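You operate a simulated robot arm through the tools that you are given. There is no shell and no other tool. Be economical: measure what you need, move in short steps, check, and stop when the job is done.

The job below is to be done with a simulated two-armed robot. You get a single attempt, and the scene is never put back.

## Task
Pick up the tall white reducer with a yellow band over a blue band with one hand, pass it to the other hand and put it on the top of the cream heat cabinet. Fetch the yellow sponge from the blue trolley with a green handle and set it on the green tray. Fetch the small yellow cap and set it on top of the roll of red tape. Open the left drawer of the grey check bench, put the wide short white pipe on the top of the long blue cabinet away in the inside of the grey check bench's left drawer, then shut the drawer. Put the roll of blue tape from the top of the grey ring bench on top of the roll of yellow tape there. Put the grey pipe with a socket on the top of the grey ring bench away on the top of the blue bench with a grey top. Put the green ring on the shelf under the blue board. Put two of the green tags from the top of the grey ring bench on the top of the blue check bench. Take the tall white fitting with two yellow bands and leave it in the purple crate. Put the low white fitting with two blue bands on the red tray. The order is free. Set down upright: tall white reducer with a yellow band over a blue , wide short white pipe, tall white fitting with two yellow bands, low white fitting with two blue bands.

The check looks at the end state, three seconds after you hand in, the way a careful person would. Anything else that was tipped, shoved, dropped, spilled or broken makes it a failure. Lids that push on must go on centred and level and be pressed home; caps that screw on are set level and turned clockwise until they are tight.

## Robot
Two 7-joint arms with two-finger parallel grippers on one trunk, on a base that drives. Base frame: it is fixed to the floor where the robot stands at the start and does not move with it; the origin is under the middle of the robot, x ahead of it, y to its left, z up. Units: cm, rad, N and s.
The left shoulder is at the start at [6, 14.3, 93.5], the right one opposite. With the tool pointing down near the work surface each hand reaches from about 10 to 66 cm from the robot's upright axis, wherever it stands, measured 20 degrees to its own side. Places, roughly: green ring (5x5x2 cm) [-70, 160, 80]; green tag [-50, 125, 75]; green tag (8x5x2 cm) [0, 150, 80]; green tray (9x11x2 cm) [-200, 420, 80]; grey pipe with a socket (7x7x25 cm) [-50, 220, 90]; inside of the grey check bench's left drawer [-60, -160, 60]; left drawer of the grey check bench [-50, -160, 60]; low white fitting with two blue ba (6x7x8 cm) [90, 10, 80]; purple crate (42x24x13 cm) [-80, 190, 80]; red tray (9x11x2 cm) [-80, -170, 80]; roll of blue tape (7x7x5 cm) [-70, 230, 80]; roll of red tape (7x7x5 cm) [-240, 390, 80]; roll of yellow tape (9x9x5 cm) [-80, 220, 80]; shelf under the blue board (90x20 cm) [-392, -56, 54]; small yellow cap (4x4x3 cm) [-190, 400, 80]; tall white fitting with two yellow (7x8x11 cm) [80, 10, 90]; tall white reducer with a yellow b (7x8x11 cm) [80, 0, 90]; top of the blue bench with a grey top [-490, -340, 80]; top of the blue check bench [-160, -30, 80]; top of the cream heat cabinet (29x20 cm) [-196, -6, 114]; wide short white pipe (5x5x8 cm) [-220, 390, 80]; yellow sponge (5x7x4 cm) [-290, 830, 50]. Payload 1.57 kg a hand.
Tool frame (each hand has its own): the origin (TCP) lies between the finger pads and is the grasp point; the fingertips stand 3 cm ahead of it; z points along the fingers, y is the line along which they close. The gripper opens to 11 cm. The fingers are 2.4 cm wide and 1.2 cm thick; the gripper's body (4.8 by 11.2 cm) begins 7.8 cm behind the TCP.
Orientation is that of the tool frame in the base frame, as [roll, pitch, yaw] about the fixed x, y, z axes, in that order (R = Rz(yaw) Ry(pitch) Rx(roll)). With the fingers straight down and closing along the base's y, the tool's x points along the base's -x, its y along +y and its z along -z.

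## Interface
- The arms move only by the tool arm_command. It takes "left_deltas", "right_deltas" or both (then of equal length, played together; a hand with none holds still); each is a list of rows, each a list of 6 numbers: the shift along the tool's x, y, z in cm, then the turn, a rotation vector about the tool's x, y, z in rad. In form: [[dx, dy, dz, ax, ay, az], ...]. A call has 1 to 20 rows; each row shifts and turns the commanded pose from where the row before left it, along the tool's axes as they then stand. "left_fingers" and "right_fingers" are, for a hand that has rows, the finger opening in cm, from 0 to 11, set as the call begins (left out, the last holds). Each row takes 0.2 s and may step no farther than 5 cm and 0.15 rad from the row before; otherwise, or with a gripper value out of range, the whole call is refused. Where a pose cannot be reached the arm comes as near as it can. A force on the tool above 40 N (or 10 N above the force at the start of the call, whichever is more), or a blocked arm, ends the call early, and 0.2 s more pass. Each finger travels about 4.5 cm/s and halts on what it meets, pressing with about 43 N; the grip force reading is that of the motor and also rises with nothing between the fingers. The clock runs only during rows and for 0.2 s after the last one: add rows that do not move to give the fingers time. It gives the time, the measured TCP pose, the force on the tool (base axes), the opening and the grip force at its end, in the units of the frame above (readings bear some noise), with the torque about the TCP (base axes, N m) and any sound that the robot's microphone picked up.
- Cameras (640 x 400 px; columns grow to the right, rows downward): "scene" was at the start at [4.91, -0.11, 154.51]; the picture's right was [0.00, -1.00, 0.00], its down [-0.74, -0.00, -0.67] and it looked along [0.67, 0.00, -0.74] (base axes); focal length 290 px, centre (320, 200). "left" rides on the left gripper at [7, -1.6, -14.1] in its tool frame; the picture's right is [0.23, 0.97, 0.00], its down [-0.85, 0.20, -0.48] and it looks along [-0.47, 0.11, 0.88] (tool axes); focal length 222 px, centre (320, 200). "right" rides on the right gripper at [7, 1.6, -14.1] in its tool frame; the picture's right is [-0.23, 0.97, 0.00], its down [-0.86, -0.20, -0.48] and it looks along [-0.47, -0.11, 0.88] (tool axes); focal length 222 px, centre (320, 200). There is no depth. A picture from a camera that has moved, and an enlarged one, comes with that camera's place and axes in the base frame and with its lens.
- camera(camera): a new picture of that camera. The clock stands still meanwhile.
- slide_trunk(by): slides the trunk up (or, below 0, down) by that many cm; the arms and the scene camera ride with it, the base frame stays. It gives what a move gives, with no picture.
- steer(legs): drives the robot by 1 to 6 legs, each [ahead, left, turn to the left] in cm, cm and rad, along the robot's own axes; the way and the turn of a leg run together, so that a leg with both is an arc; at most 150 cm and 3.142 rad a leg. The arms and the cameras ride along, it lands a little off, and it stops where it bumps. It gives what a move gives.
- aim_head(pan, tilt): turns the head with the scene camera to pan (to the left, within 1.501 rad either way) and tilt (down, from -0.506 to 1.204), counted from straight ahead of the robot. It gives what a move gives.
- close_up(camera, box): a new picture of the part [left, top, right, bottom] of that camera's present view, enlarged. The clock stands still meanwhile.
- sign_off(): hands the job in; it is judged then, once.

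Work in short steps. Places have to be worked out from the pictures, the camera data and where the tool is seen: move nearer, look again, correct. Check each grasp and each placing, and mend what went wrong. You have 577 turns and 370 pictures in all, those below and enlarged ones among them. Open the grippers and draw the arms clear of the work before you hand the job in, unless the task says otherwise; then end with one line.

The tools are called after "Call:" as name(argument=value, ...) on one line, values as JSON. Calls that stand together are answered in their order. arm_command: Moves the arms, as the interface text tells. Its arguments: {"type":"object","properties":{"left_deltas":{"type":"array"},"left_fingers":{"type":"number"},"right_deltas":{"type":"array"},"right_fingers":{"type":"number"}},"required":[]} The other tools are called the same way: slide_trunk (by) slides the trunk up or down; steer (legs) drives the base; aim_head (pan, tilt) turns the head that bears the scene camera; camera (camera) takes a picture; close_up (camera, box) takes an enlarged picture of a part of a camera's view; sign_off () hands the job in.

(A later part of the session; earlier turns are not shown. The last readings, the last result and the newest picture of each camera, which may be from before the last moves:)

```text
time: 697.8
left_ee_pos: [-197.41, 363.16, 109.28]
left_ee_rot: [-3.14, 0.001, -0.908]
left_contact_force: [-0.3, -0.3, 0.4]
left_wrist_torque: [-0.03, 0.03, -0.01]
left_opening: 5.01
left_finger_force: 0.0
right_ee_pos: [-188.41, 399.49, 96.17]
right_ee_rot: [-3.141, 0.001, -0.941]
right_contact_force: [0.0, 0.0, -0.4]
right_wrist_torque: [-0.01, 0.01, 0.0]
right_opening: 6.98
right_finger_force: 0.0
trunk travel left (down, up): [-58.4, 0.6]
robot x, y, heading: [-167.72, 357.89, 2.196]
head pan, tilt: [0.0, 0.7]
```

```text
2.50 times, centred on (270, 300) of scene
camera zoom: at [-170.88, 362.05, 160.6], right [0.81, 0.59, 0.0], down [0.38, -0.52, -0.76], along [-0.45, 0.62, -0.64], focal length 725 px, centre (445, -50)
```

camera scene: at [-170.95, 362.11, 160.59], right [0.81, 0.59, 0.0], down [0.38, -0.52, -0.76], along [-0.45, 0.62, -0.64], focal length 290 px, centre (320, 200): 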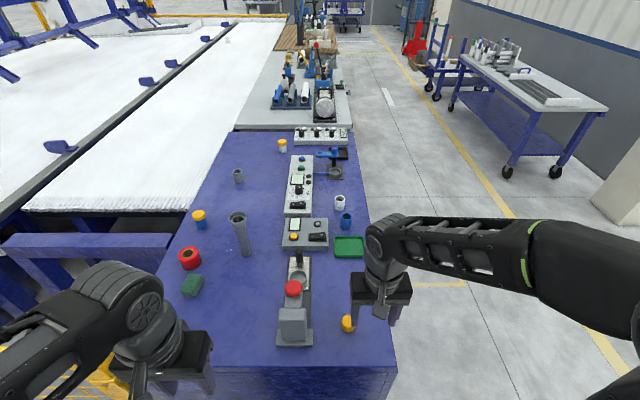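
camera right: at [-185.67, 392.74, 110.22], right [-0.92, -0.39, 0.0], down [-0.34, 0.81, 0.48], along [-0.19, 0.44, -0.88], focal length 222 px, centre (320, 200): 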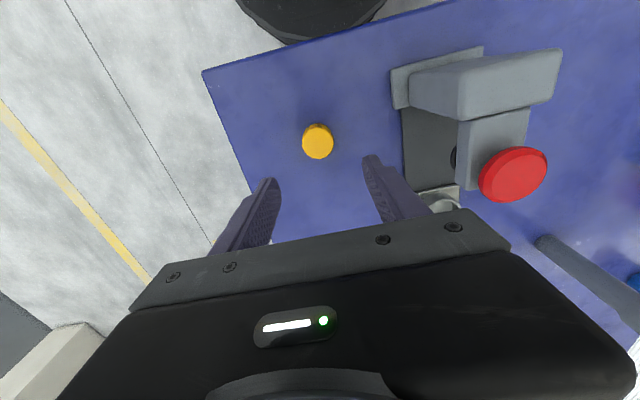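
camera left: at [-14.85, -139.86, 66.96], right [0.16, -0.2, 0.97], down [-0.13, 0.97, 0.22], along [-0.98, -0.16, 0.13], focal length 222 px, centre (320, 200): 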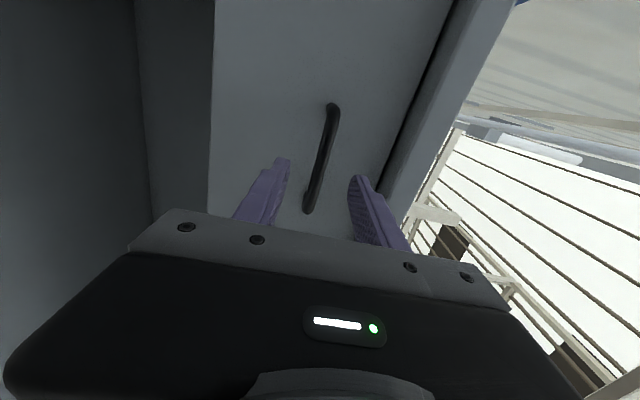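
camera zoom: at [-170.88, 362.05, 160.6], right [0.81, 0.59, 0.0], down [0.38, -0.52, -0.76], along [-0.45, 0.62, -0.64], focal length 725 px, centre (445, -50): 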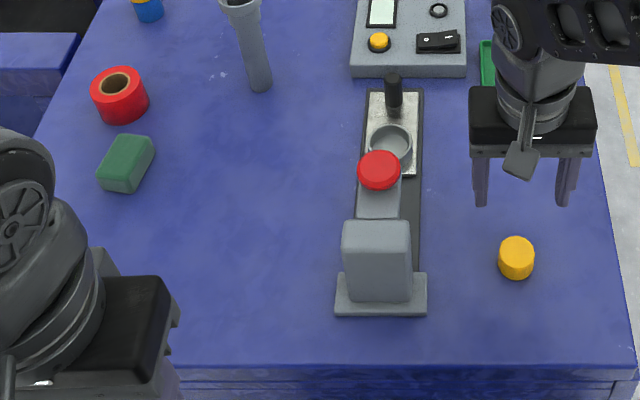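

Call:
arm_command(right_deltas=[[0, 0, 4.5, 0, 0, 0], [0, 0, 4.5, 0, 0, 0], [0, 0, 3.4, 0, 0, 0]])

Call:
arm_command(right_deltas=[[0, 0, 0, 0, 0, 0], [0, 0, 0, 0, 0, 0], [0, 0, 0, 0, 0, 0], [0, 0, 0, 0, 0, 0], [0, 0, -4, 0, 0, 0], [0, 0, -4, 0, 0, 0], [0, 0, -4, 0, 0, 0], [0, 0, -4, 0, 0, 0]], right_fingers=2)

Call:
camera(camera="right")

```text
time: 698.6
left_ee_pos: [-197.4, 363.16, 109.17]
left_ee_rot: [-3.14, 0.002, -0.907]
left_contact_force: [-0.4, -0.1, 0.5]
left_wrist_torque: [-0.02, -0.02, 0.0]
left_opening: 5.02
left_finger_force: 0.1
right_ee_pos: [-188.2, 399.38, 83.72]
right_ee_rot: [-3.14, 0.002, -0.942]
right_contact_force: [0.1, -0.3, 0.3]
right_wrist_torque: [-0.01, 0.02, -0.02]
right_opening: 7.0
right_finger_force: 0.1
trunk travel left (down, up): [-58.4, 0.6]
robot x, y, heading: [-167.6, 357.67, 2.203]
head pan, tilt: [0.0, 0.7]
```

```text
time: 700.4
left_ee_pos: [-197.36, 363.11, 109.2]
left_ee_rot: [-3.14, 0.001, -0.908]
left_contact_force: [-0.1, 0.1, -0.6]
left_wrist_torque: [-0.01, 0.05, -0.03]
left_opening: 5.0
left_finger_force: 0.1
right_ee_pos: [-188.03, 399.4, 99.85]
right_ee_rot: [-3.139, 0.001, -0.942]
right_contact_force: [0.2, 0.5, 0.1]
right_wrist_torque: [0.02, 0.0, -0.03]
right_opening: 4.05
right_finger_force: 43.7
trunk travel left (down, up): [-58.4, 0.6]
robot x, y, heading: [-167.63, 357.72, 2.195]
head pan, tilt: [0.0, 0.7]
```

```text
174 pictures are left
camera right: at [-185.37, 392.74, 113.98], right [-0.92, -0.39, 0.0], down [-0.34, 0.81, 0.48], along [-0.18, 0.44, -0.88], focal length 222 px, centre (320, 200)
```

right: 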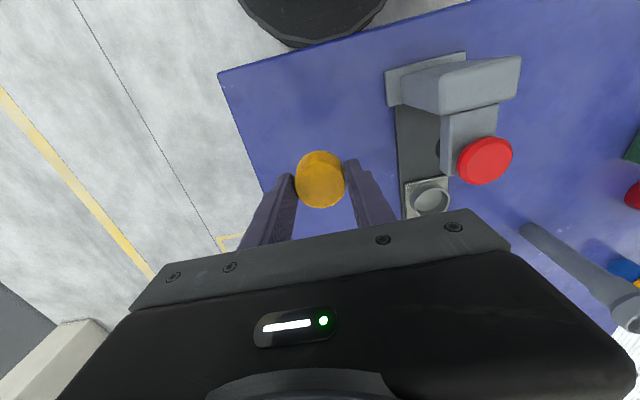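

The cap is held. The stand's column is tall, so I retract the hand before sliding the robot left toward the red tape.

Call:
arm_command(right_deltas=[[4.5, 0, -0.5, 0, 0, 0], [4.5, 0, -0.5, 0, 0, 0], [4.5, 0, 0, 0, 0, 0], [4.5, 0, 0, 0, 0, 0]])

Call:
steer(legs=[[0, 44, 0], [3, 0, 0]])

Call:
camera(camera="scene")

```text
time: 701.4
left_ee_pos: [-197.4, 363.16, 109.23]
left_ee_rot: [-3.139, 0.002, -0.906]
left_contact_force: [0.3, 0.3, 1.0]
left_wrist_torque: [0.0, 0.0, 0.01]
left_opening: 5.0
left_finger_force: 0.1
right_ee_pos: [-177.24, 384.61, 100.75]
right_ee_rot: [-3.14, 0.001, -0.94]
right_contact_force: [-0.1, 0.9, 0.2]
right_wrist_torque: [0.01, 0.01, -0.01]
right_opening: 4.06
right_finger_force: 43.2
trunk travel left (down, up): [-58.4, 0.6]
robot x, y, heading: [-167.57, 357.72, 2.201]
head pan, tilt: [0.0, 0.7]
```

```text
time: 704.5
left_ee_pos: [-234.9, 339.22, 109.11]
left_ee_rot: [-3.139, 0.0, -0.895]
left_contact_force: [-0.8, 0.4, 0.2]
left_wrist_torque: [-0.07, -0.03, 0.02]
left_opening: 5.01
left_finger_force: 0.1
right_ee_pos: [-214.96, 361.02, 100.85]
right_ee_rot: [-3.14, 0.0, -0.931]
right_contact_force: [-0.8, 0.6, 0.1]
right_wrist_torque: [-0.02, -0.03, 0.04]
right_opening: 4.06
right_finger_force: 43.1
trunk travel left (down, up): [-58.4, 0.6]
robot x, y, heading: [-205.16, 333.93, 2.209]
head pan, tilt: [0.0, 0.7]
```

```text
173 pictures are left
camera scene: at [-208.31, 338.44, 160.58], right [0.8, 0.6, 0.0], down [0.39, -0.52, -0.76], along [-0.46, 0.61, -0.65], focal length 290 px, centre (320, 200)
```

scene: 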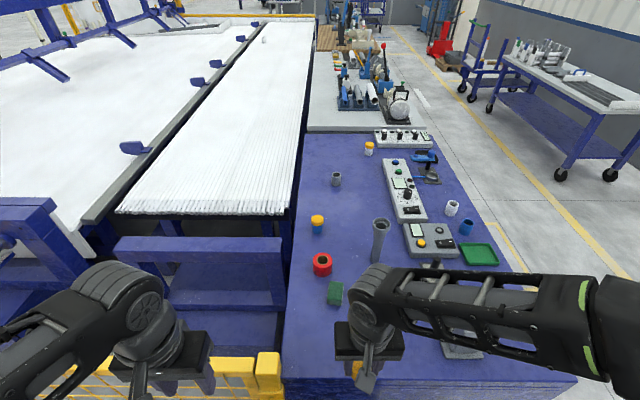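

The red tape is straight ahead at 63.6 cm. I extend the right hand over it.

Call:
arm_command(right_deltas=[[-4.5, 1, 0, 0, 0, 0], [-4.5, 1, 0, 0, 0, 0], [-4.5, 1, 0.5, 0, 0, 0], [-4.5, 1, 0.5, 0, 0, 0], [-4.5, 1, 1, 0, 0, 0], [-4.5, 1, 1, 0, 0, 0], [-4.5, 1, 1, 0, 0, 0], [-4.3, 1, 1, 0, 0, 0]])

Call:
close_up(camera="scene", box=[250, 190, 410, 310])

Call:
camera(camera="right")

```text
time: 706.3
left_ee_pos: [-234.73, 339.15, 109.11]
left_ee_rot: [-3.139, 0.001, -0.896]
left_contact_force: [0.1, -0.3, -0.1]
left_wrist_torque: [-0.02, -0.01, 0.04]
left_opening: 5.02
left_finger_force: 0.1
right_ee_pos: [-242.51, 384.86, 95.97]
right_ee_rot: [-3.138, -0.001, -0.933]
right_contact_force: [-0.9, 0.5, 0.4]
right_wrist_torque: [-0.01, -0.05, -0.04]
right_opening: 4.05
right_finger_force: 43.1
trunk travel left (down, up): [-58.4, 0.6]
robot x, y, heading: [-204.82, 333.49, 2.205]
head pan, tilt: [0.0, 0.7]
```

```text
3.33 times, centred on (330, 250) of scene
camera zoom: at [-208.27, 338.35, 160.59], right [0.8, 0.6, 0.0], down [0.39, -0.52, -0.76], along [-0.46, 0.61, -0.64], focal length 967 px, centre (287, 33)
```

zoom: 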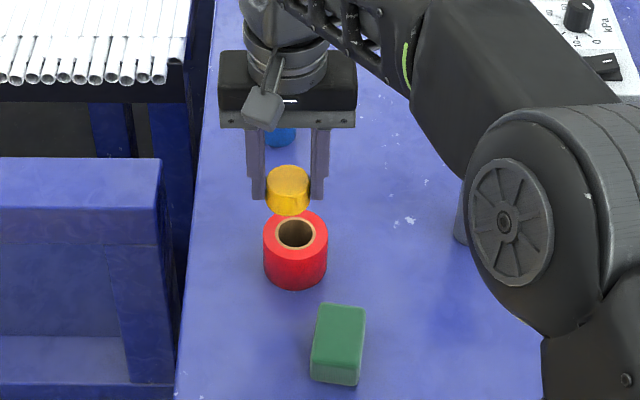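

```text
171 pictures are left
camera right: at [-239.9, 378.26, 109.94], right [-0.92, -0.4, 0.0], down [-0.35, 0.81, 0.48], along [-0.19, 0.44, -0.88], focal length 222 px, centre (320, 200)
```

right: 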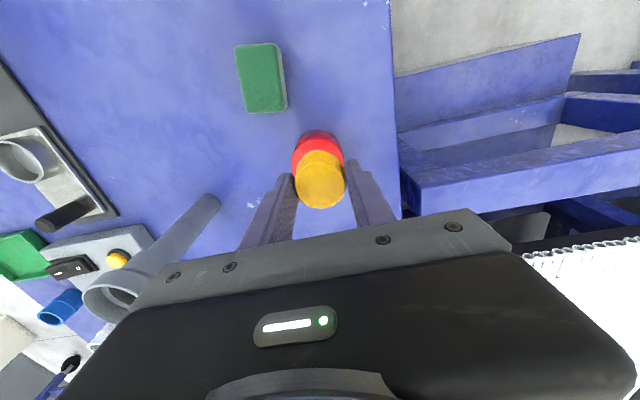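

The tape lies about 1.5 cm further ahead. I adjust and lower to just above it.

Call:
arm_command(right_deltas=[[-1.5, 0, 0, 0, 0, 0], [0, 0, 3, 0, 0, 0], [0, 0, 2.5, 0, 0, 0]])

Call:
close_up(camera="scene", box=[270, 210, 370, 290])

Call:
close_up(camera="right", box=[240, 80, 400, 240])

```text
time: 707.1
left_ee_pos: [-234.76, 339.07, 109.16]
left_ee_rot: [-3.139, 0.001, -0.896]
left_contact_force: [-0.8, 0.3, -0.8]
left_wrist_torque: [-0.01, -0.03, 0.0]
left_opening: 5.01
left_finger_force: 0.0
right_ee_pos: [-243.47, 385.99, 90.5]
right_ee_rot: [-3.14, 0.0, -0.932]
right_contact_force: [0.1, -0.7, -0.6]
right_wrist_torque: [-0.03, 0.02, 0.02]
right_opening: 4.01
right_finger_force: 43.1
trunk travel left (down, up): [-58.4, 0.6]
robot x, y, heading: [-204.98, 333.77, 2.211]
head pan, tilt: [0.0, 0.7]
```

```text
5.00 times, centred on (320, 250) of scene
camera zoom: at [-208.19, 338.31, 160.59], right [0.8, 0.6, 0.0], down [0.38, -0.52, -0.76], along [-0.46, 0.61, -0.64], focal length 1450 px, centre (320, -50)
```

zoom: 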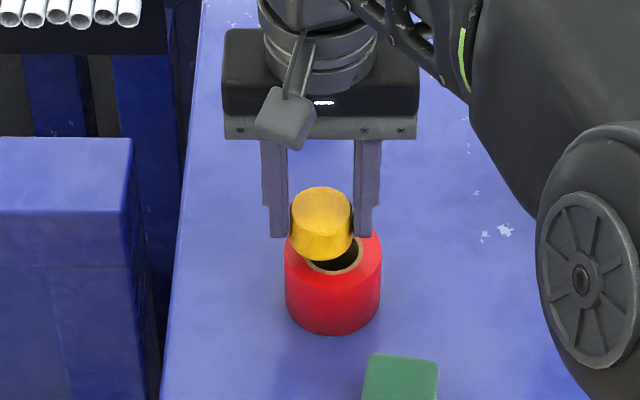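

```text
2.50 times, centred on (320, 160) of right
camera zoom: at [-240.77, 379.4, 104.52], right [-0.92, -0.4, 0.0], down [-0.35, 0.8, 0.48], along [-0.19, 0.44, -0.88], focal length 555 px, centre (320, 300)
```

zoom: 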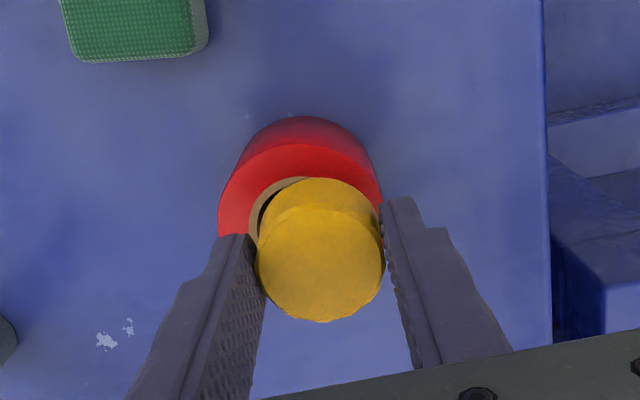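

I shift 0.65 right and 0.3 ahead, then lower in small steps.

Call:
arm_command(right_deltas=[[-0.3, -0.65, 0, 0, 0, 0], [0, 0, 0.8, 0, 0, 0]])

Call:
arm_command(right_deltas=[[0, 0, 0.5, 0, 0, 0]])

Call:
arm_command(right_deltas=[[0, 0, 0.4, 0, 0, 0]])

Call:
close_up(camera="right", box=[240, 80, 400, 240])

```text
time: 707.7
left_ee_pos: [-234.83, 339.1, 109.13]
left_ee_rot: [-3.139, 0.002, -0.894]
left_contact_force: [-0.6, 0.4, -0.7]
left_wrist_torque: [0.0, 0.01, 0.0]
left_opening: 5.01
left_finger_force: 0.1
right_ee_pos: [-243.13, 386.69, 89.64]
right_ee_rot: [-3.14, 0.0, -0.932]
right_contact_force: [0.2, -0.2, 0.0]
right_wrist_torque: [-0.01, 0.02, -0.02]
right_opening: 4.04
right_finger_force: 42.9
trunk travel left (down, up): [-58.4, 0.6]
robot x, y, heading: [-204.92, 334.12, 2.209]
head pan, tilt: [0.0, 0.7]
```

```text
time: 708.1
left_ee_pos: [-234.77, 339.12, 109.2]
left_ee_rot: [-3.141, 0.0, -0.896]
left_contact_force: [-0.6, 0.4, 0.1]
left_wrist_torque: [-0.03, -0.01, -0.01]
left_opening: 5.02
left_finger_force: 0.1
right_ee_pos: [-243.16, 386.64, 88.95]
right_ee_rot: [-3.139, 0.003, -0.931]
right_contact_force: [-0.1, -1.9, 0.3]
right_wrist_torque: [0.01, -0.03, 0.01]
right_opening: 4.02
right_finger_force: 42.5
trunk travel left (down, up): [-58.4, 0.6]
robot x, y, heading: [-205.03, 334.23, 2.21]
head pan, tilt: [0.0, 0.7]
```

```text
time: 708.5
left_ee_pos: [-234.74, 338.99, 109.24]
left_ee_rot: [-3.139, 0.004, -0.896]
left_contact_force: [-0.3, 0.4, 0.0]
left_wrist_torque: [0.0, 0.02, -0.03]
left_opening: 5.01
left_finger_force: 0.0
right_ee_pos: [-243.13, 386.76, 88.7]
right_ee_rot: [-3.14, 0.003, -0.932]
right_contact_force: [-0.9, 0.0, 0.8]
right_wrist_torque: [0.01, 0.02, 0.03]
right_opening: 4.01
right_finger_force: 43.1
trunk travel left (down, up): [-58.4, 0.6]
robot x, y, heading: [-204.74, 334.3, 2.212]
head pan, tilt: [0.0, 0.7]
```

```text
2.50 times, centred on (320, 160) of right
camera zoom: at [-240.4, 380.07, 102.75], right [-0.92, -0.4, 0.0], down [-0.35, 0.8, 0.48], along [-0.19, 0.44, -0.88], focal length 555 px, centre (320, 300)
```

zoom: 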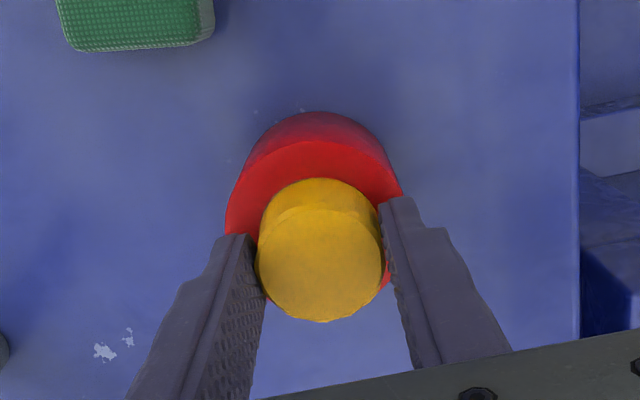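

Lateral is centred; I shift back 0.3 and lower to contact.

Call:
arm_command(right_deltas=[[0.35, 0, 0, 0, 0, 0], [0, 0, 0.3, 0, 0, 0]])

Call:
arm_command(right_deltas=[[0, 0, 0.4, 0, 0, 0]])

Call:
arm_command(right_deltas=[[0, 0, 0.4, 0, 0, 0]])

```text
time: 709.1
left_ee_pos: [-234.7, 339.11, 109.12]
left_ee_rot: [-3.14, 0.004, -0.896]
left_contact_force: [0.3, -0.5, 0.4]
left_wrist_torque: [0.01, 0.0, 0.0]
left_opening: 5.03
left_finger_force: 0.0
right_ee_pos: [-243.02, 386.36, 88.71]
right_ee_rot: [-3.141, 0.006, -0.933]
right_contact_force: [0.4, -0.2, 18.0]
right_wrist_torque: [-0.07, -0.13, 0.04]
right_opening: 4.01
right_finger_force: 42.5
trunk travel left (down, up): [-58.4, 0.6]
robot x, y, heading: [-204.83, 333.99, 2.213]
head pan, tilt: [0.0, 0.7]
```

```text
time: 709.5
left_ee_pos: [-234.55, 338.79, 109.29]
left_ee_rot: [-3.141, 0.006, -0.895]
left_contact_force: [-0.2, -0.2, 0.3]
left_wrist_torque: [0.0, 0.0, 0.02]
left_opening: 5.0
left_finger_force: 0.0
right_ee_pos: [-242.95, 386.49, 88.52]
right_ee_rot: [-3.14, 0.012, -0.933]
right_contact_force: [2.8, 1.2, 39.6]
right_wrist_torque: [0.02, -0.24, 0.39]
right_opening: 4.04
right_finger_force: 42.9
trunk travel left (down, up): [-58.4, 0.6]
robot x, y, heading: [-204.85, 333.83, 2.21]
head pan, tilt: [0.0, 0.7]
```

```text
time: 709.9
left_ee_pos: [-234.42, 338.94, 109.17]
left_ee_rot: [-3.14, 0.005, -0.897]
left_contact_force: [-0.4, 0.5, 0.0]
left_wrist_torque: [-0.02, 0.0, 0.02]
left_opening: 5.0
left_finger_force: 0.1
right_ee_pos: [-242.98, 386.29, 88.06]
right_ee_rot: [3.139, 0.011, -0.933]
right_contact_force: [1.7, 1.5, 39.9]
right_wrist_torque: [0.12, -0.11, 0.37]
right_opening: 3.99
right_finger_force: 43.4
trunk travel left (down, up): [-58.4, 0.6]
robot x, y, heading: [-204.7, 334.1, 2.208]
head pan, tilt: [0.0, 0.7]
```

Firm contact. I release and rise, then look.

Call:
arm_command(right_deltas=[[0, 0, -0.4, 0, 0, 0], [0, 0, 0, 0, 0, 0], [0, 0, 0, 0, 0, 0], [0, 0, -3, 0, 0, 0], [0, 0, -4, 0, 0, 0], [3, 0, -3, 0, 0, 0], [4, 0, 0, 0, 0, 0], [4, 0, 0, 0, 0, 0], [4, 0, 0, 0, 0, 0]], right_fingers=7)

Call:
close_up(camera="scene", box=[270, 210, 370, 290])

```text
time: 711.9
left_ee_pos: [-234.62, 339.02, 109.12]
left_ee_rot: [-3.139, 0.004, -0.896]
left_contact_force: [0.2, 1.0, -0.1]
left_wrist_torque: [0.05, 0.01, -0.02]
left_opening: 5.03
left_finger_force: 0.0
right_ee_pos: [-234.07, 374.47, 98.14]
right_ee_rot: [-3.14, 0.002, -0.932]
right_contact_force: [0.1, 0.6, 1.3]
right_wrist_torque: [-0.01, -0.01, -0.03]
right_opening: 7.04
right_finger_force: 0.1
trunk travel left (down, up): [-58.4, 0.6]
robot x, y, heading: [-204.49, 333.96, 2.213]
head pan, tilt: [0.0, 0.7]
```

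```text
5.00 times, centred on (320, 250) of scene
camera zoom: at [-208.07, 338.19, 160.6], right [0.8, 0.6, 0.0], down [0.38, -0.52, -0.77], along [-0.46, 0.61, -0.64], focal length 1450 px, centre (320, -50)
```

zoom: 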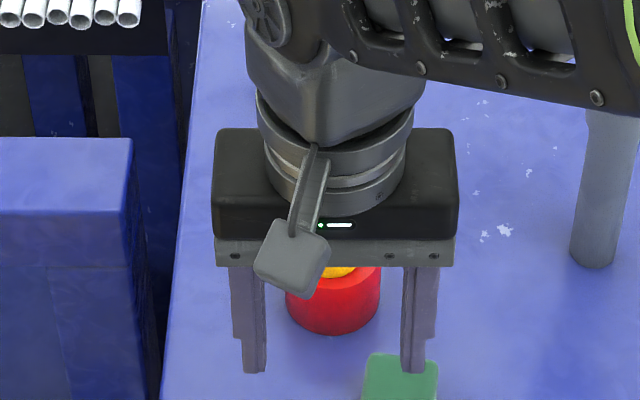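

Call:
arm_command(right_deltas=[[4.5, 0, 0, 0, 0, 0], [4.5, 0, 0, 0, 0, 0], [4.5, 0, 0, 0, 0, 0], [4.5, 0, 0, 0, 0, 0]])

Call:
close_up(camera="scene", box=[270, 210, 370, 290])

```text
time: 712.9
left_ee_pos: [-234.75, 338.99, 109.27]
left_ee_rot: [-3.14, 0.004, -0.895]
left_contact_force: [0.1, 0.4, 0.2]
left_wrist_torque: [-0.02, 0.03, 0.01]
left_opening: 5.02
left_finger_force: 0.0
right_ee_pos: [-223.25, 360.0, 98.04]
right_ee_rot: [-3.139, 0.001, -0.932]
right_contact_force: [0.7, 0.2, 0.4]
right_wrist_torque: [0.03, 0.01, -0.05]
right_opening: 7.01
right_finger_force: 0.0
trunk travel left (down, up): [-58.4, 0.6]
robot x, y, heading: [-204.75, 333.84, 2.21]
head pan, tilt: [0.0, 0.7]
```

```text
5.00 times, centred on (320, 250) of scene
camera zoom: at [-208.07, 338.2, 160.6], right [0.8, 0.6, 0.0], down [0.38, -0.52, -0.77], along [-0.46, 0.61, -0.64], focal length 1450 px, centre (320, -50)
```

zoom: 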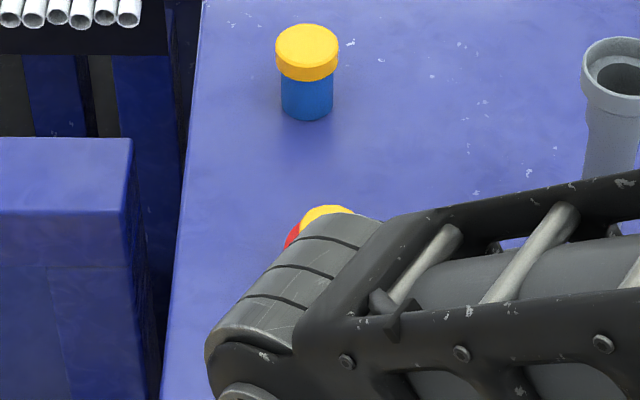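

I back off to uncover the tape, and check it.

Call:
steer(legs=[[-18, 0, 0]])

Call:
close_up(camera="scene", box=[270, 180, 370, 260])

```text
time: 714.4
left_ee_pos: [-224.13, 324.99, 109.25]
left_ee_rot: [-3.141, 0.004, -0.898]
left_contact_force: [0.5, 0.0, -0.3]
left_wrist_torque: [0.06, 0.04, -0.03]
left_opening: 5.01
left_finger_force: 0.1
right_ee_pos: [-212.76, 345.78, 98.04]
right_ee_rot: [-3.14, 0.001, -0.933]
right_contact_force: [-0.2, -0.5, -1.1]
right_wrist_torque: [0.01, 0.04, 0.01]
right_opening: 6.98
right_finger_force: 0.0
trunk travel left (down, up): [-58.4, 0.6]
robot x, y, heading: [-194.55, 319.91, 2.208]
head pan, tilt: [0.0, 0.7]
```

```text
5.00 times, centred on (320, 220) of scene
camera zoom: at [-197.53, 323.97, 160.6], right [0.8, 0.6, 0.0], down [0.38, -0.52, -0.77], along [-0.46, 0.62, -0.64], focal length 1450 px, centre (320, 100)
```

zoom: 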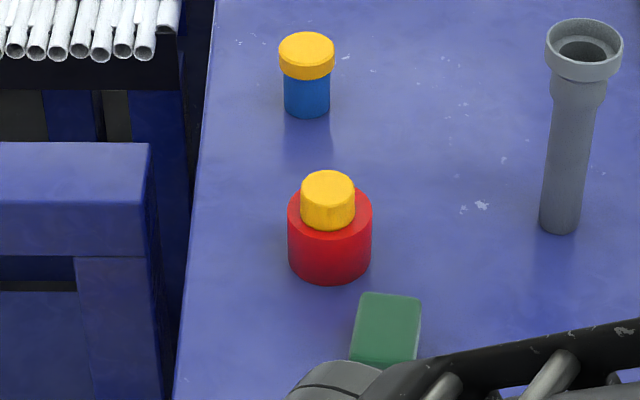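

The cap sits centred on the red tape. Now I drive down the aisle right of the cabinet toward the trolley.

Call:
steer(legs=[[0, -106, 0], [140, 0, 0], [130, 0, 0]])

Call:
aim_head(pan=-0.4, tilt=0.35)

Call:
camera(camera="scene")

```text
time: 732.4
left_ee_pos: [-303.1, 600.9, 109.05]
left_ee_rot: [-3.139, 0.003, -0.903]
left_contact_force: [0.0, -0.5, -0.6]
left_wrist_torque: [-0.01, -0.01, -0.02]
left_opening: 4.98
left_finger_force: 0.1
right_ee_pos: [-291.51, 621.7, 97.88]
right_ee_rot: [-3.141, -0.001, -0.941]
right_contact_force: [-0.1, 0.4, 0.7]
right_wrist_torque: [0.0, 0.03, -0.03]
right_opening: 6.99
right_finger_force: 0.1
trunk travel left (down, up): [-58.4, 0.6]
robot x, y, heading: [-273.18, 595.37, 2.197]
head pan, tilt: [0.0, 0.7]
```

```text
time: 733.3
left_ee_pos: [-303.12, 600.79, 109.25]
left_ee_rot: [-3.141, 0.001, -0.901]
left_contact_force: [0.2, -0.5, -0.3]
left_wrist_torque: [0.01, 0.02, 0.02]
left_opening: 5.0
left_finger_force: 0.0
right_ee_pos: [-291.51, 621.74, 97.85]
right_ee_rot: [-3.138, 0.0, -0.941]
right_contact_force: [-0.2, 0.0, -0.1]
right_wrist_torque: [-0.02, -0.01, 0.0]
right_opening: 6.97
right_finger_force: 0.0
trunk travel left (down, up): [-58.4, 0.6]
robot x, y, heading: [-273.46, 595.43, 2.197]
head pan, tilt: [-0.4, 0.351]
```

```text
164 pictures are left
camera scene: at [-273.62, 602.08, 163.73], right [0.97, 0.23, 0.0], down [0.08, -0.34, -0.94], along [-0.22, 0.91, -0.34], focal length 290 px, centre (320, 200)
```

scene: 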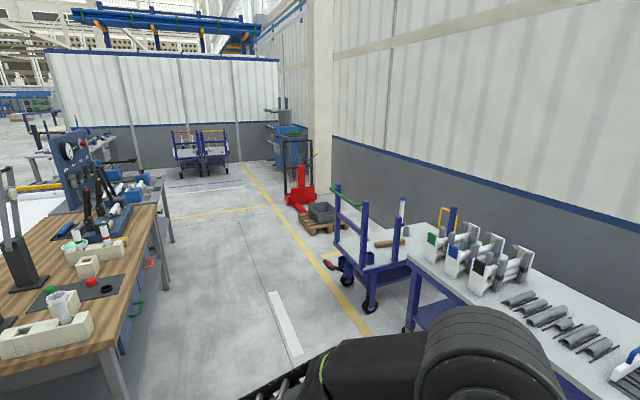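

Call:
close_up(camera="scene", box=[310, 170, 470, 310])

```text
2.86 times, centred on (390, 240) of scene
camera zoom: at [-273.62, 602.08, 163.73], right [0.97, 0.23, 0.0], down [0.08, -0.34, -0.94], along [-0.22, 0.91, -0.34], focal length 829 px, centre (120, 86)
```

zoom: 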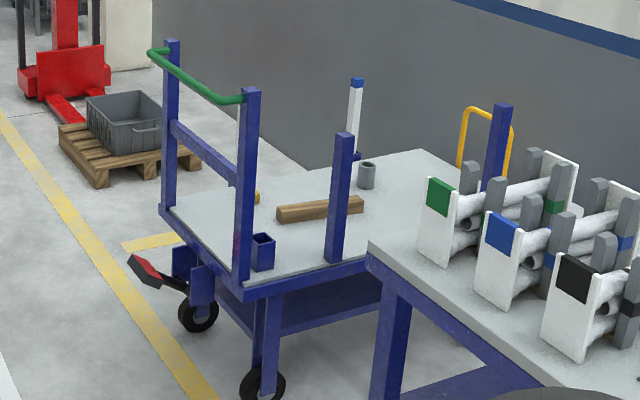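

The yellow sponge is on the trolley deck at about (-285, 822), best reached from the trolley's far long side. I shift to mid-aisle, drive past the trolley, and turn back toward it.

Call:
steer(legs=[[0, -33, 0], [115, 0, 0], [115, 0, 0]])

Call:
aim_head(pan=-1.2, tilt=0.6)

Call:
camera(camera="scene")

```text
time: 746.1
left_ee_pos: [-410.55, 800.99, 109.16]
left_ee_rot: [-3.141, 0.001, -0.896]
left_contact_force: [-0.5, -0.1, 0.1]
left_wrist_torque: [-0.03, 0.03, 0.01]
left_opening: 4.99
left_finger_force: 0.0
right_ee_pos: [-399.19, 821.73, 98.04]
right_ee_rot: [-3.14, -0.001, -0.933]
right_contact_force: [0.0, -0.5, 0.3]
right_wrist_torque: [-0.06, -0.02, 0.0]
right_opening: 6.99
right_finger_force: 0.1
trunk travel left (down, up): [-58.4, 0.6]
robot x, y, heading: [-380.95, 795.79, 2.207]
head pan, tilt: [-0.4, 0.351]
```

```text
time: 747.3
left_ee_pos: [-410.6, 800.95, 109.17]
left_ee_rot: [-3.139, 0.004, -0.896]
left_contact_force: [0.0, 0.4, -0.4]
left_wrist_torque: [0.02, -0.01, 0.03]
left_opening: 5.04
left_finger_force: 0.0
right_ee_pos: [-399.14, 821.89, 97.93]
right_ee_rot: [-3.14, -0.001, -0.934]
right_contact_force: [-0.1, 0.4, 0.3]
right_wrist_torque: [0.02, 0.06, 0.0]
right_opening: 7.01
right_finger_force: 0.0
trunk travel left (down, up): [-58.4, 0.6]
robot x, y, heading: [-380.39, 795.69, 2.212]
head pan, tilt: [-1.201, 0.6]
```

```text
162 pictures are left
camera scene: at [-374.22, 800.66, 161.46], right [0.85, -0.53, 0.0], down [-0.3, -0.48, -0.83], along [0.44, 0.7, -0.56], focal length 290 px, centre (320, 200)
```

scene: 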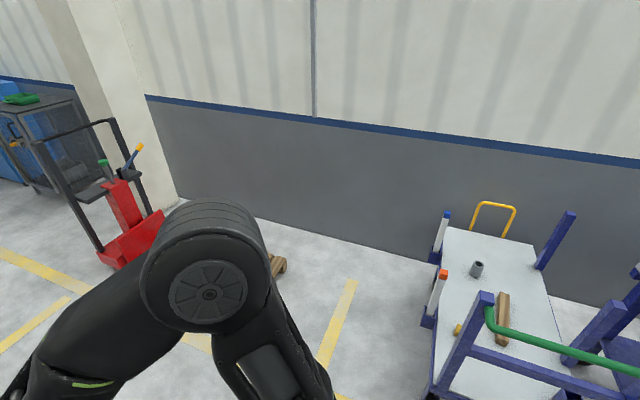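

The sponge sits at (-288, 829) with a stake about 11 cm in front of it on the trolley's far side. I'll approach from that side, offset toward the aisle, so the right forearm passes beside the stake. First I turn around and move there.

Call:
steer(legs=[[0, 0, 3.108], [-20, 0, 0], [0, 70, 0]])

Call:
aim_head(pan=0.3, tilt=0.85)

Call:
camera(camera="scene")

```text
time: 759.5
left_ee_pos: [-303.18, 844.1, 109.18]
left_ee_rot: [-3.141, 0.002, 2.189]
left_contact_force: [-0.1, 0.2, 0.1]
left_wrist_torque: [-0.02, 0.04, 0.0]
left_opening: 4.99
left_finger_force: 0.0
right_ee_pos: [-315.82, 823.83, 98.02]
right_ee_rot: [-3.141, 0.001, 2.151]
right_contact_force: [0.7, 0.3, 0.1]
right_wrist_torque: [-0.01, -0.01, -0.03]
right_opening: 6.97
right_finger_force: 0.1
trunk travel left (down, up): [-58.4, 0.6]
robot x, y, heading: [-332.88, 851.43, -0.986]
head pan, tilt: [-1.201, 0.6]
```

```text
time: 761.1
left_ee_pos: [-303.4, 844.13, 109.15]
left_ee_rot: [-3.14, 0.002, 2.187]
left_contact_force: [0.0, -0.1, 0.3]
left_wrist_torque: [0.0, 0.01, 0.01]
left_opening: 5.04
left_finger_force: 0.0
right_ee_pos: [-315.94, 823.8, 97.9]
right_ee_rot: [-3.14, -0.001, 2.152]
right_contact_force: [-0.1, 0.1, 0.1]
right_wrist_torque: [0.03, -0.02, -0.01]
right_opening: 6.98
right_finger_force: 0.1
trunk travel left (down, up): [-58.4, 0.6]
robot x, y, heading: [-333.21, 850.87, -0.987]
head pan, tilt: [0.3, 0.85]
```

```text
161 pictures are left
camera scene: at [-328.48, 848.35, 159.37], right [-0.64, -0.77, 0.0], down [-0.58, 0.48, -0.66], along [0.51, -0.42, -0.75], focal length 290 px, centre (320, 200)
```

scene: 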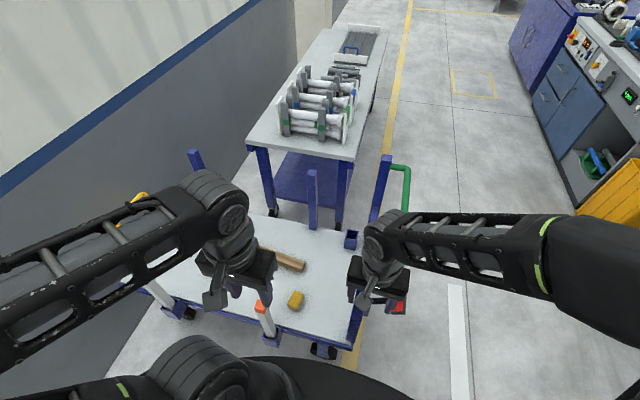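

The tall handle post stands next to the right hand, so the left arm is better. I retract the right hand, and slide the robot left 28 cm so the left forearm will clear the stakes.

Call:
arm_command(right_deltas=[[4, 0, 0, 0, 0, 0], [4, 0, 0, 0, 0, 0], [3, 0, 0, 0, 0, 0]])

Call:
steer(legs=[[0, 28, 0.024]])

Call:
aim_head(pan=0, tilt=0.9)

Call:
camera(camera="scene")

```text
time: 762.0
left_ee_pos: [-303.4, 844.15, 109.28]
left_ee_rot: [-3.139, 0.003, 2.189]
left_contact_force: [-0.4, 0.1, -0.4]
left_wrist_torque: [0.0, -0.02, 0.0]
left_opening: 5.0
left_finger_force: 0.1
right_ee_pos: [-321.98, 833.17, 97.94]
right_ee_rot: [-3.139, 0.002, 2.153]
right_contact_force: [0.2, -0.4, -0.5]
right_wrist_torque: [0.01, 0.01, -0.01]
right_opening: 7.01
right_finger_force: 0.1
trunk travel left (down, up): [-58.4, 0.6]
robot x, y, heading: [-333.04, 850.81, -0.991]
head pan, tilt: [0.3, 0.85]
```

```text
time: 763.9
left_ee_pos: [-279.5, 860.81, 109.17]
left_ee_rot: [-3.14, 0.003, 2.211]
left_contact_force: [0.7, 0.4, -0.2]
left_wrist_torque: [-0.01, 0.02, 0.02]
left_opening: 4.99
left_finger_force: 0.1
right_ee_pos: [-297.82, 849.3, 97.83]
right_ee_rot: [-3.137, 0.0, 2.175]
right_contact_force: [0.4, 0.3, -0.3]
right_wrist_torque: [-0.01, 0.02, 0.0]
right_opening: 6.98
right_finger_force: 0.0
trunk travel left (down, up): [-58.4, 0.6]
robot x, y, heading: [-309.54, 866.84, -0.964]
head pan, tilt: [0.3, 0.85]
```

```text
time: 764.7
left_ee_pos: [-279.62, 860.65, 109.08]
left_ee_rot: [-3.14, 0.005, 2.211]
left_contact_force: [0.1, 0.1, 0.1]
left_wrist_torque: [0.01, -0.04, -0.04]
left_opening: 5.04
left_finger_force: 0.0
right_ee_pos: [-298.01, 849.27, 97.87]
right_ee_rot: [-3.139, 0.001, 2.177]
right_contact_force: [-0.3, -0.2, -0.2]
right_wrist_torque: [0.02, -0.02, 0.02]
right_opening: 7.0
right_finger_force: 0.0
trunk travel left (down, up): [-58.4, 0.6]
robot x, y, heading: [-309.29, 866.9, -0.961]
head pan, tilt: [0.0, 0.901]
```

```text
160 pictures are left
camera scene: at [-306.68, 863.0, 158.98], right [-0.82, -0.57, 0.0], down [-0.45, 0.64, -0.62], along [0.35, -0.51, -0.78], focal length 290 px, centre (320, 200)
```

scene: 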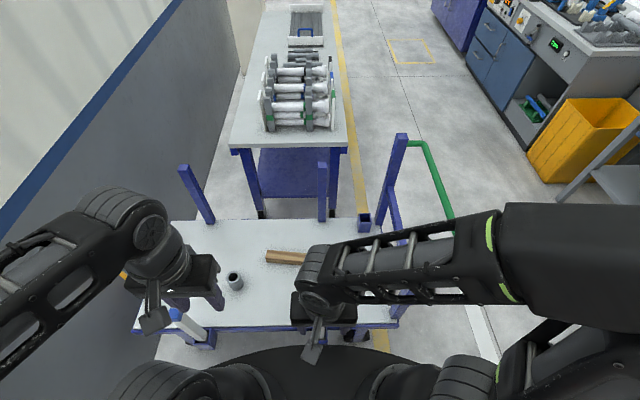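

I swing the right hand out to the right, and bring the left hand over the sponge.

Call:
arm_command(right_deltas=[[0, -4.5, 0, 0, 0, 0], [0, -4.5, 0, 0, 0, 0], [0, -4.5, 0, 0, 0, 0], [0, -4.5, 0, 0, 0, 0], [0, -4, 0, 0, 0, 0], [0, 0, 0, 0, 0, 0], [0, 0, 0, 0, 0, 0], [0, 0, 0, 0, 0, 0], [0, 0, 0, 0, 0, 0], [0, 0, 0, 0, 0, 0], [0, 0, 0, 0, 0, 0]], left_deltas=[[-4.5, 0, 0, 0, 0, 0], [-4.5, 0, 0, 0, 0, 0], [-4.5, 0, 0, 0, 0, 0], [-4.5, 0, 0, 0, 0, 0], [-4.4, 0, 0, 0, 0, 0], [0, -4.5, 0, 0, 0, 0], [0, -4.5, 0, 0, 0, 0], [0, -4.5, 0, 0, 0, 0], [0, -4.5, 0, 0, 0, 0], [0, -4, 0, 0, 0, 0], [0, -4, 0, 0, 0, 0]], left_fingers=9)

Call:
camera(camera="left")

Call:
camera(camera="scene")

```text
time: 767.1
left_ee_pos: [-287.2, 827.29, 109.34]
left_ee_rot: [3.141, 0.002, 2.21]
left_contact_force: [-0.2, -0.9, -0.6]
left_wrist_torque: [-0.01, -0.01, -0.03]
left_opening: 8.99
left_finger_force: 0.0
right_ee_pos: [-308.29, 833.27, 101.71]
right_ee_rot: [-3.139, -0.004, 2.174]
right_contact_force: [-0.4, 0.1, -0.6]
right_wrist_torque: [0.0, 0.02, 0.0]
right_opening: 7.0
right_finger_force: 0.0
right hand out of reach, approached as far as the arm can: row 1, 2, 3, 4, 5
trunk travel left (down, up): [-58.4, 0.6]
robot x, y, heading: [-309.49, 866.91, -0.966]
head pan, tilt: [0.0, 0.901]
```

```text
159 pictures are left
camera left: at [-292.71, 831.83, 123.35], right [0.64, 0.76, 0.0], down [0.67, -0.57, 0.48], along [0.37, -0.31, -0.88], focal length 222 px, centre (320, 200)
```

left: 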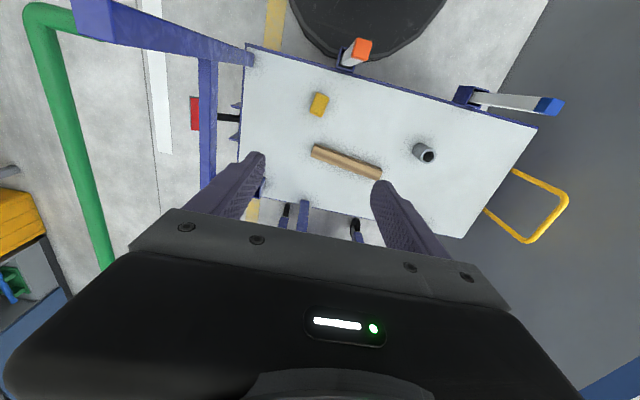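

```text
158 pictures are left
camera scene: at [-306.79, 862.89, 158.98], right [-0.82, -0.57, 0.0], down [-0.45, 0.65, -0.62], along [0.35, -0.51, -0.78], focal length 290 px, centre (320, 200)
```

scene: 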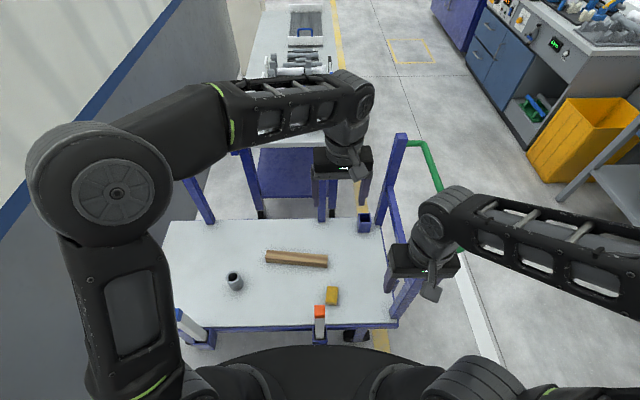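

The left hand is right above the sponge. I lower the trunk by 15 and the arm by 20, then check clearances.

Call:
slide_trunk(by=-15)

Call:
arm_command(left_deltas=[[0, 0, 4, 0, 0, 0], [0, 0, 4, 0, 0, 0], [0, 0, 4, 0, 0, 0], [0, 0, 4, 0, 0, 0], [0, 0, 4, 0, 0, 0]])

Call:
camera(camera="scene")

Call:
camera(camera="left")

```text
time: 768.9
left_ee_pos: [-287.1, 827.29, 94.33]
left_ee_rot: [-3.14, 0.003, 2.212]
left_contact_force: [0.5, -0.3, 0.3]
left_wrist_torque: [-0.01, -0.01, 0.02]
left_opening: 9.01
left_finger_force: 0.2
right_ee_pos: [-308.32, 833.37, 86.65]
right_ee_rot: [-3.139, -0.003, 2.174]
right_contact_force: [0.3, -0.3, -1.1]
right_wrist_torque: [0.01, 0.02, -0.02]
right_opening: 7.0
right_finger_force: 0.0
trunk travel left (down, up): [-43.4, 15.6]
robot x, y, heading: [-309.51, 866.97, -0.963]
head pan, tilt: [0.0, 0.901]
```

```text
time: 770.1
left_ee_pos: [-287.03, 827.14, 74.44]
left_ee_rot: [-3.139, 0.004, 2.211]
left_contact_force: [1.1, 0.1, -0.1]
left_wrist_torque: [-0.01, 0.01, 0.01]
left_opening: 9.01
left_finger_force: 0.1
right_ee_pos: [-308.35, 833.27, 86.65]
right_ee_rot: [-3.141, -0.003, 2.175]
right_contact_force: [-0.4, -0.2, -0.4]
right_wrist_torque: [0.01, 0.0, 0.02]
right_opening: 7.0
right_finger_force: 0.0
trunk travel left (down, up): [-43.4, 15.6]
robot x, y, heading: [-309.41, 867.02, -0.964]
head pan, tilt: [0.0, 0.901]
```

```text
157 pictures are left
camera scene: at [-306.7, 862.94, 143.98], right [-0.82, -0.57, 0.0], down [-0.45, 0.64, -0.62], along [0.35, -0.51, -0.78], focal length 290 px, centre (320, 200)
```

scene: 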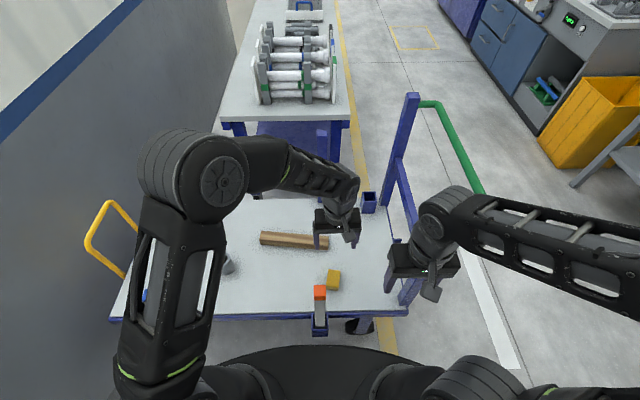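

```text
156 pictures are left
camera left: at [-292.59, 831.88, 88.4], right [0.65, 0.76, 0.0], down [0.67, -0.57, 0.48], along [0.37, -0.31, -0.88], focal length 222 px, centre (320, 200)
```

left: 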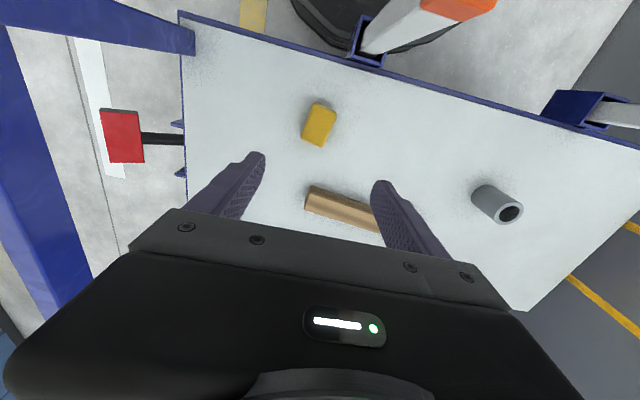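

Clear of the stakes. I shift back 1 cm and lower 18 cm more.

Call:
arm_command(left_deltas=[[1, 0, 3, 0, 0, 0], [0, 0, 4, 0, 0, 0], [0, 0, 4, 0, 0, 0], [0, 0, 4, 0, 0, 0], [0, 0, 3, 0, 0, 0]])

Call:
camera(camera="left")

Call:
close_up(camera="scene", box=[250, 180, 420, 350])

```text
time: 771.3
left_ee_pos: [-287.71, 827.91, 56.17]
left_ee_rot: [-3.141, 0.005, 2.212]
left_contact_force: [-0.3, -0.1, -0.2]
left_wrist_torque: [-0.01, 0.02, 0.0]
left_opening: 9.0
left_finger_force: 0.0
right_ee_pos: [-308.3, 833.45, 86.71]
right_ee_rot: [-3.139, -0.003, 2.174]
right_contact_force: [-0.2, -0.5, 0.0]
right_wrist_torque: [0.0, 0.02, -0.03]
right_opening: 7.02
right_finger_force: 0.1
trunk travel left (down, up): [-43.4, 15.6]
robot x, y, heading: [-309.64, 866.7, -0.964]
head pan, tilt: [0.0, 0.901]
```

```text
155 pictures are left
camera left: at [-293.29, 832.56, 70.3], right [0.65, 0.76, 0.0], down [0.67, -0.56, 0.48], along [0.37, -0.31, -0.88], focal length 222 px, centre (320, 200)
```

left: 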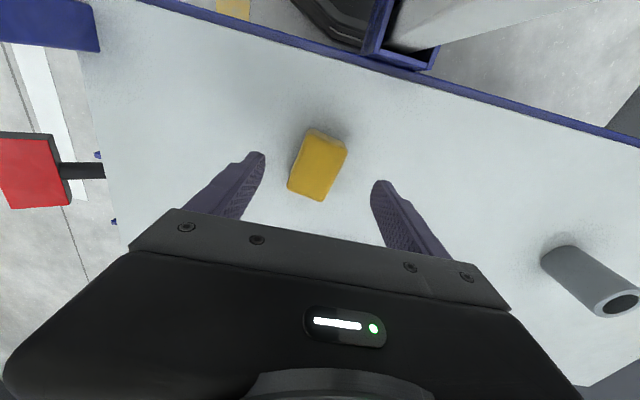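

```text
2.35 times, centred on (335, 265) of scene
camera zoom: at [-306.69, 862.95, 143.98], right [-0.82, -0.57, 0.0], down [-0.45, 0.64, -0.62], along [0.35, -0.51, -0.78], focal length 682 px, centre (285, 47)
```

zoom: 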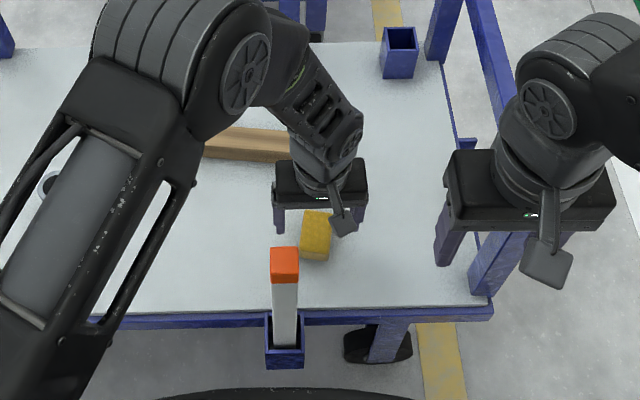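

Call:
arm_command(left_deltas=[[0.6, -0.3, 2.5, 0, 0, 0], [0, 0, 1.3, 0, 0, 0]])

Call:
arm_command(left_deltas=[[0, 0, 0, 0, 0, 0], [0, 0, 0, 0, 0, 0], [0, 0, 0, 0, 0, 0], [0, 0, 0, 0, 0, 0], [0, 0, 0, 0, 0, 0]], left_fingers=3)

Call:
camera(camera="left")

```text
time: 771.9
left_ee_pos: [-288.31, 828.08, 52.4]
left_ee_rot: [-3.138, 0.005, 2.212]
left_contact_force: [-0.2, -0.4, -0.3]
left_wrist_torque: [0.01, 0.03, -0.01]
left_opening: 9.01
left_finger_force: 0.0
right_ee_pos: [-308.22, 833.39, 86.72]
right_ee_rot: [-3.139, -0.004, 2.175]
right_contact_force: [-0.5, 0.3, 0.2]
right_wrist_torque: [0.0, 0.01, 0.02]
right_opening: 7.0
right_finger_force: 0.1
trunk travel left (down, up): [-43.4, 15.6]
robot x, y, heading: [-309.43, 866.76, -0.966]
head pan, tilt: [0.0, 0.901]
```

```text
time: 773.1
left_ee_pos: [-288.39, 828.19, 52.47]
left_ee_rot: [-3.14, 0.003, 2.211]
left_contact_force: [0.1, 0.4, 0.1]
left_wrist_torque: [-0.05, -0.02, 0.01]
left_opening: 4.67
left_finger_force: 36.7
right_ee_pos: [-308.34, 833.39, 86.65]
right_ee_rot: [-3.141, -0.001, 2.175]
right_contact_force: [-0.4, -0.4, 0.6]
right_wrist_torque: [0.02, 0.0, -0.03]
right_opening: 7.01
right_finger_force: 0.1
trunk travel left (down, up): [-43.4, 15.6]
robot x, y, heading: [-308.96, 867.3, -0.961]
head pan, tilt: [0.0, 0.901]
```

```text
153 pictures are left
camera left: at [-293.82, 832.9, 66.45], right [0.65, 0.76, 0.0], down [0.67, -0.57, 0.48], along [0.37, -0.31, -0.88], focal length 222 px, centre (320, 200)
```

left: 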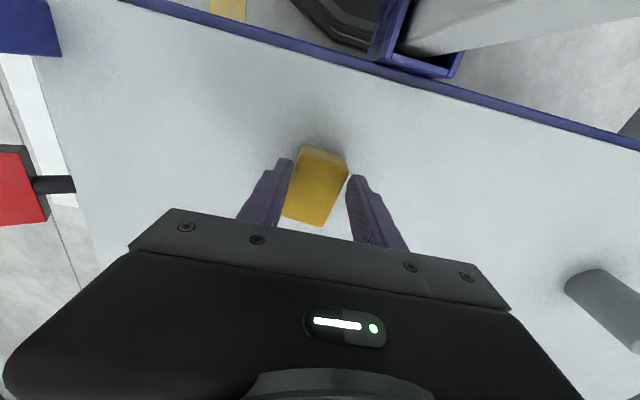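

The sponge is gripped. I lift it straight up, raise the trunk, and draw the arm back.

Call:
arm_command(left_deltas=[[0, 0, -4, 0, 0, 0], [0, 0, -4.5, 0, 0, 0], [0, 0, -4.5, 0, 0, 0], [0, 0, -4.5, 0, 0, 0], [0, 0, -4.5, 0, 0, 0], [0, 0, -4.5, 0, 0, 0], [0, 0, -4.5, 0, 0, 0], [0, 0, -4.5, 0, 0, 0], [0, 0, -4, 0, 0, 0]])

Call:
slide_trunk(by=14)

Call:
arm_command(left_deltas=[[0, 4.5, 0, 0, 0, 0], [0, 4.5, 0, 0, 0, 0], [0, 4.5, 0, 0, 0, 0], [0, 4.5, 0, 0, 0, 0], [4.5, 1, 0, 0, 0, 0], [4.5, 0, 0, 0, 0, 0], [4.5, 0, 0, 0, 0, 0]])

Call:
camera(camera="scene")

```text
time: 775.1
left_ee_pos: [-288.07, 828.3, 92.02]
left_ee_rot: [-3.14, 0.002, 2.211]
left_contact_force: [0.7, -0.3, -0.1]
left_wrist_torque: [-0.04, -0.03, 0.0]
left_opening: 2.99
left_finger_force: 0.1
right_ee_pos: [-308.22, 833.4, 86.66]
right_ee_rot: [-3.14, -0.002, 2.175]
right_contact_force: [0.2, -0.8, -1.0]
right_wrist_torque: [-0.04, -0.02, 0.0]
right_opening: 7.0
right_finger_force: 0.0
trunk travel left (down, up): [-43.4, 15.6]
robot x, y, heading: [-309.22, 866.79, -0.965]
head pan, tilt: [0.0, 0.901]
```

```text
time: 776.8
left_ee_pos: [-288.03, 828.21, 105.91]
left_ee_rot: [-3.139, 0.001, 2.212]
left_contact_force: [-0.5, -1.2, -0.7]
left_wrist_torque: [0.0, 0.0, 0.03]
left_opening: 2.99
left_finger_force: 0.0
right_ee_pos: [-308.24, 833.23, 100.78]
right_ee_rot: [-3.139, -0.004, 2.174]
right_contact_force: [-0.5, 0.8, -0.5]
right_wrist_torque: [0.0, 0.01, 0.0]
right_opening: 7.0
right_finger_force: 0.0
trunk travel left (down, up): [-57.4, 1.6]
robot x, y, heading: [-309.31, 867.21, -0.967]
head pan, tilt: [0.0, 0.901]
```

```text
time: 778.4
left_ee_pos: [-281.05, 851.02, 105.88]
left_ee_rot: [-3.139, 0.003, 2.213]
left_contact_force: [-0.3, 0.3, -0.2]
left_wrist_torque: [0.0, -0.02, 0.01]
left_opening: 3.0
left_finger_force: 0.0
right_ee_pos: [-308.33, 833.42, 100.64]
right_ee_rot: [-3.14, -0.001, 2.176]
right_contact_force: [0.4, 0.8, 0.2]
right_wrist_torque: [-0.02, 0.0, 0.0]
right_opening: 7.01
right_finger_force: 0.0
trunk travel left (down, up): [-57.4, 1.6]
robot x, y, heading: [-308.96, 866.58, -0.965]
head pan, tilt: [0.0, 0.901]
```

```text
152 pictures are left
camera scene: at [-306.77, 863.15, 157.99], right [-0.82, -0.57, 0.0], down [-0.45, 0.64, -0.62], along [0.35, -0.51, -0.78], focal length 290 px, centre (320, 200)
```

scene: 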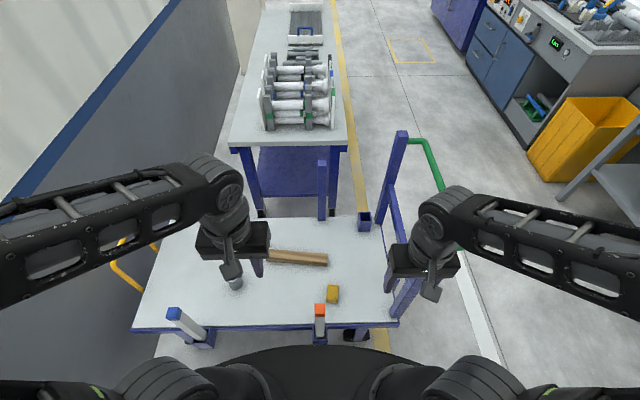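

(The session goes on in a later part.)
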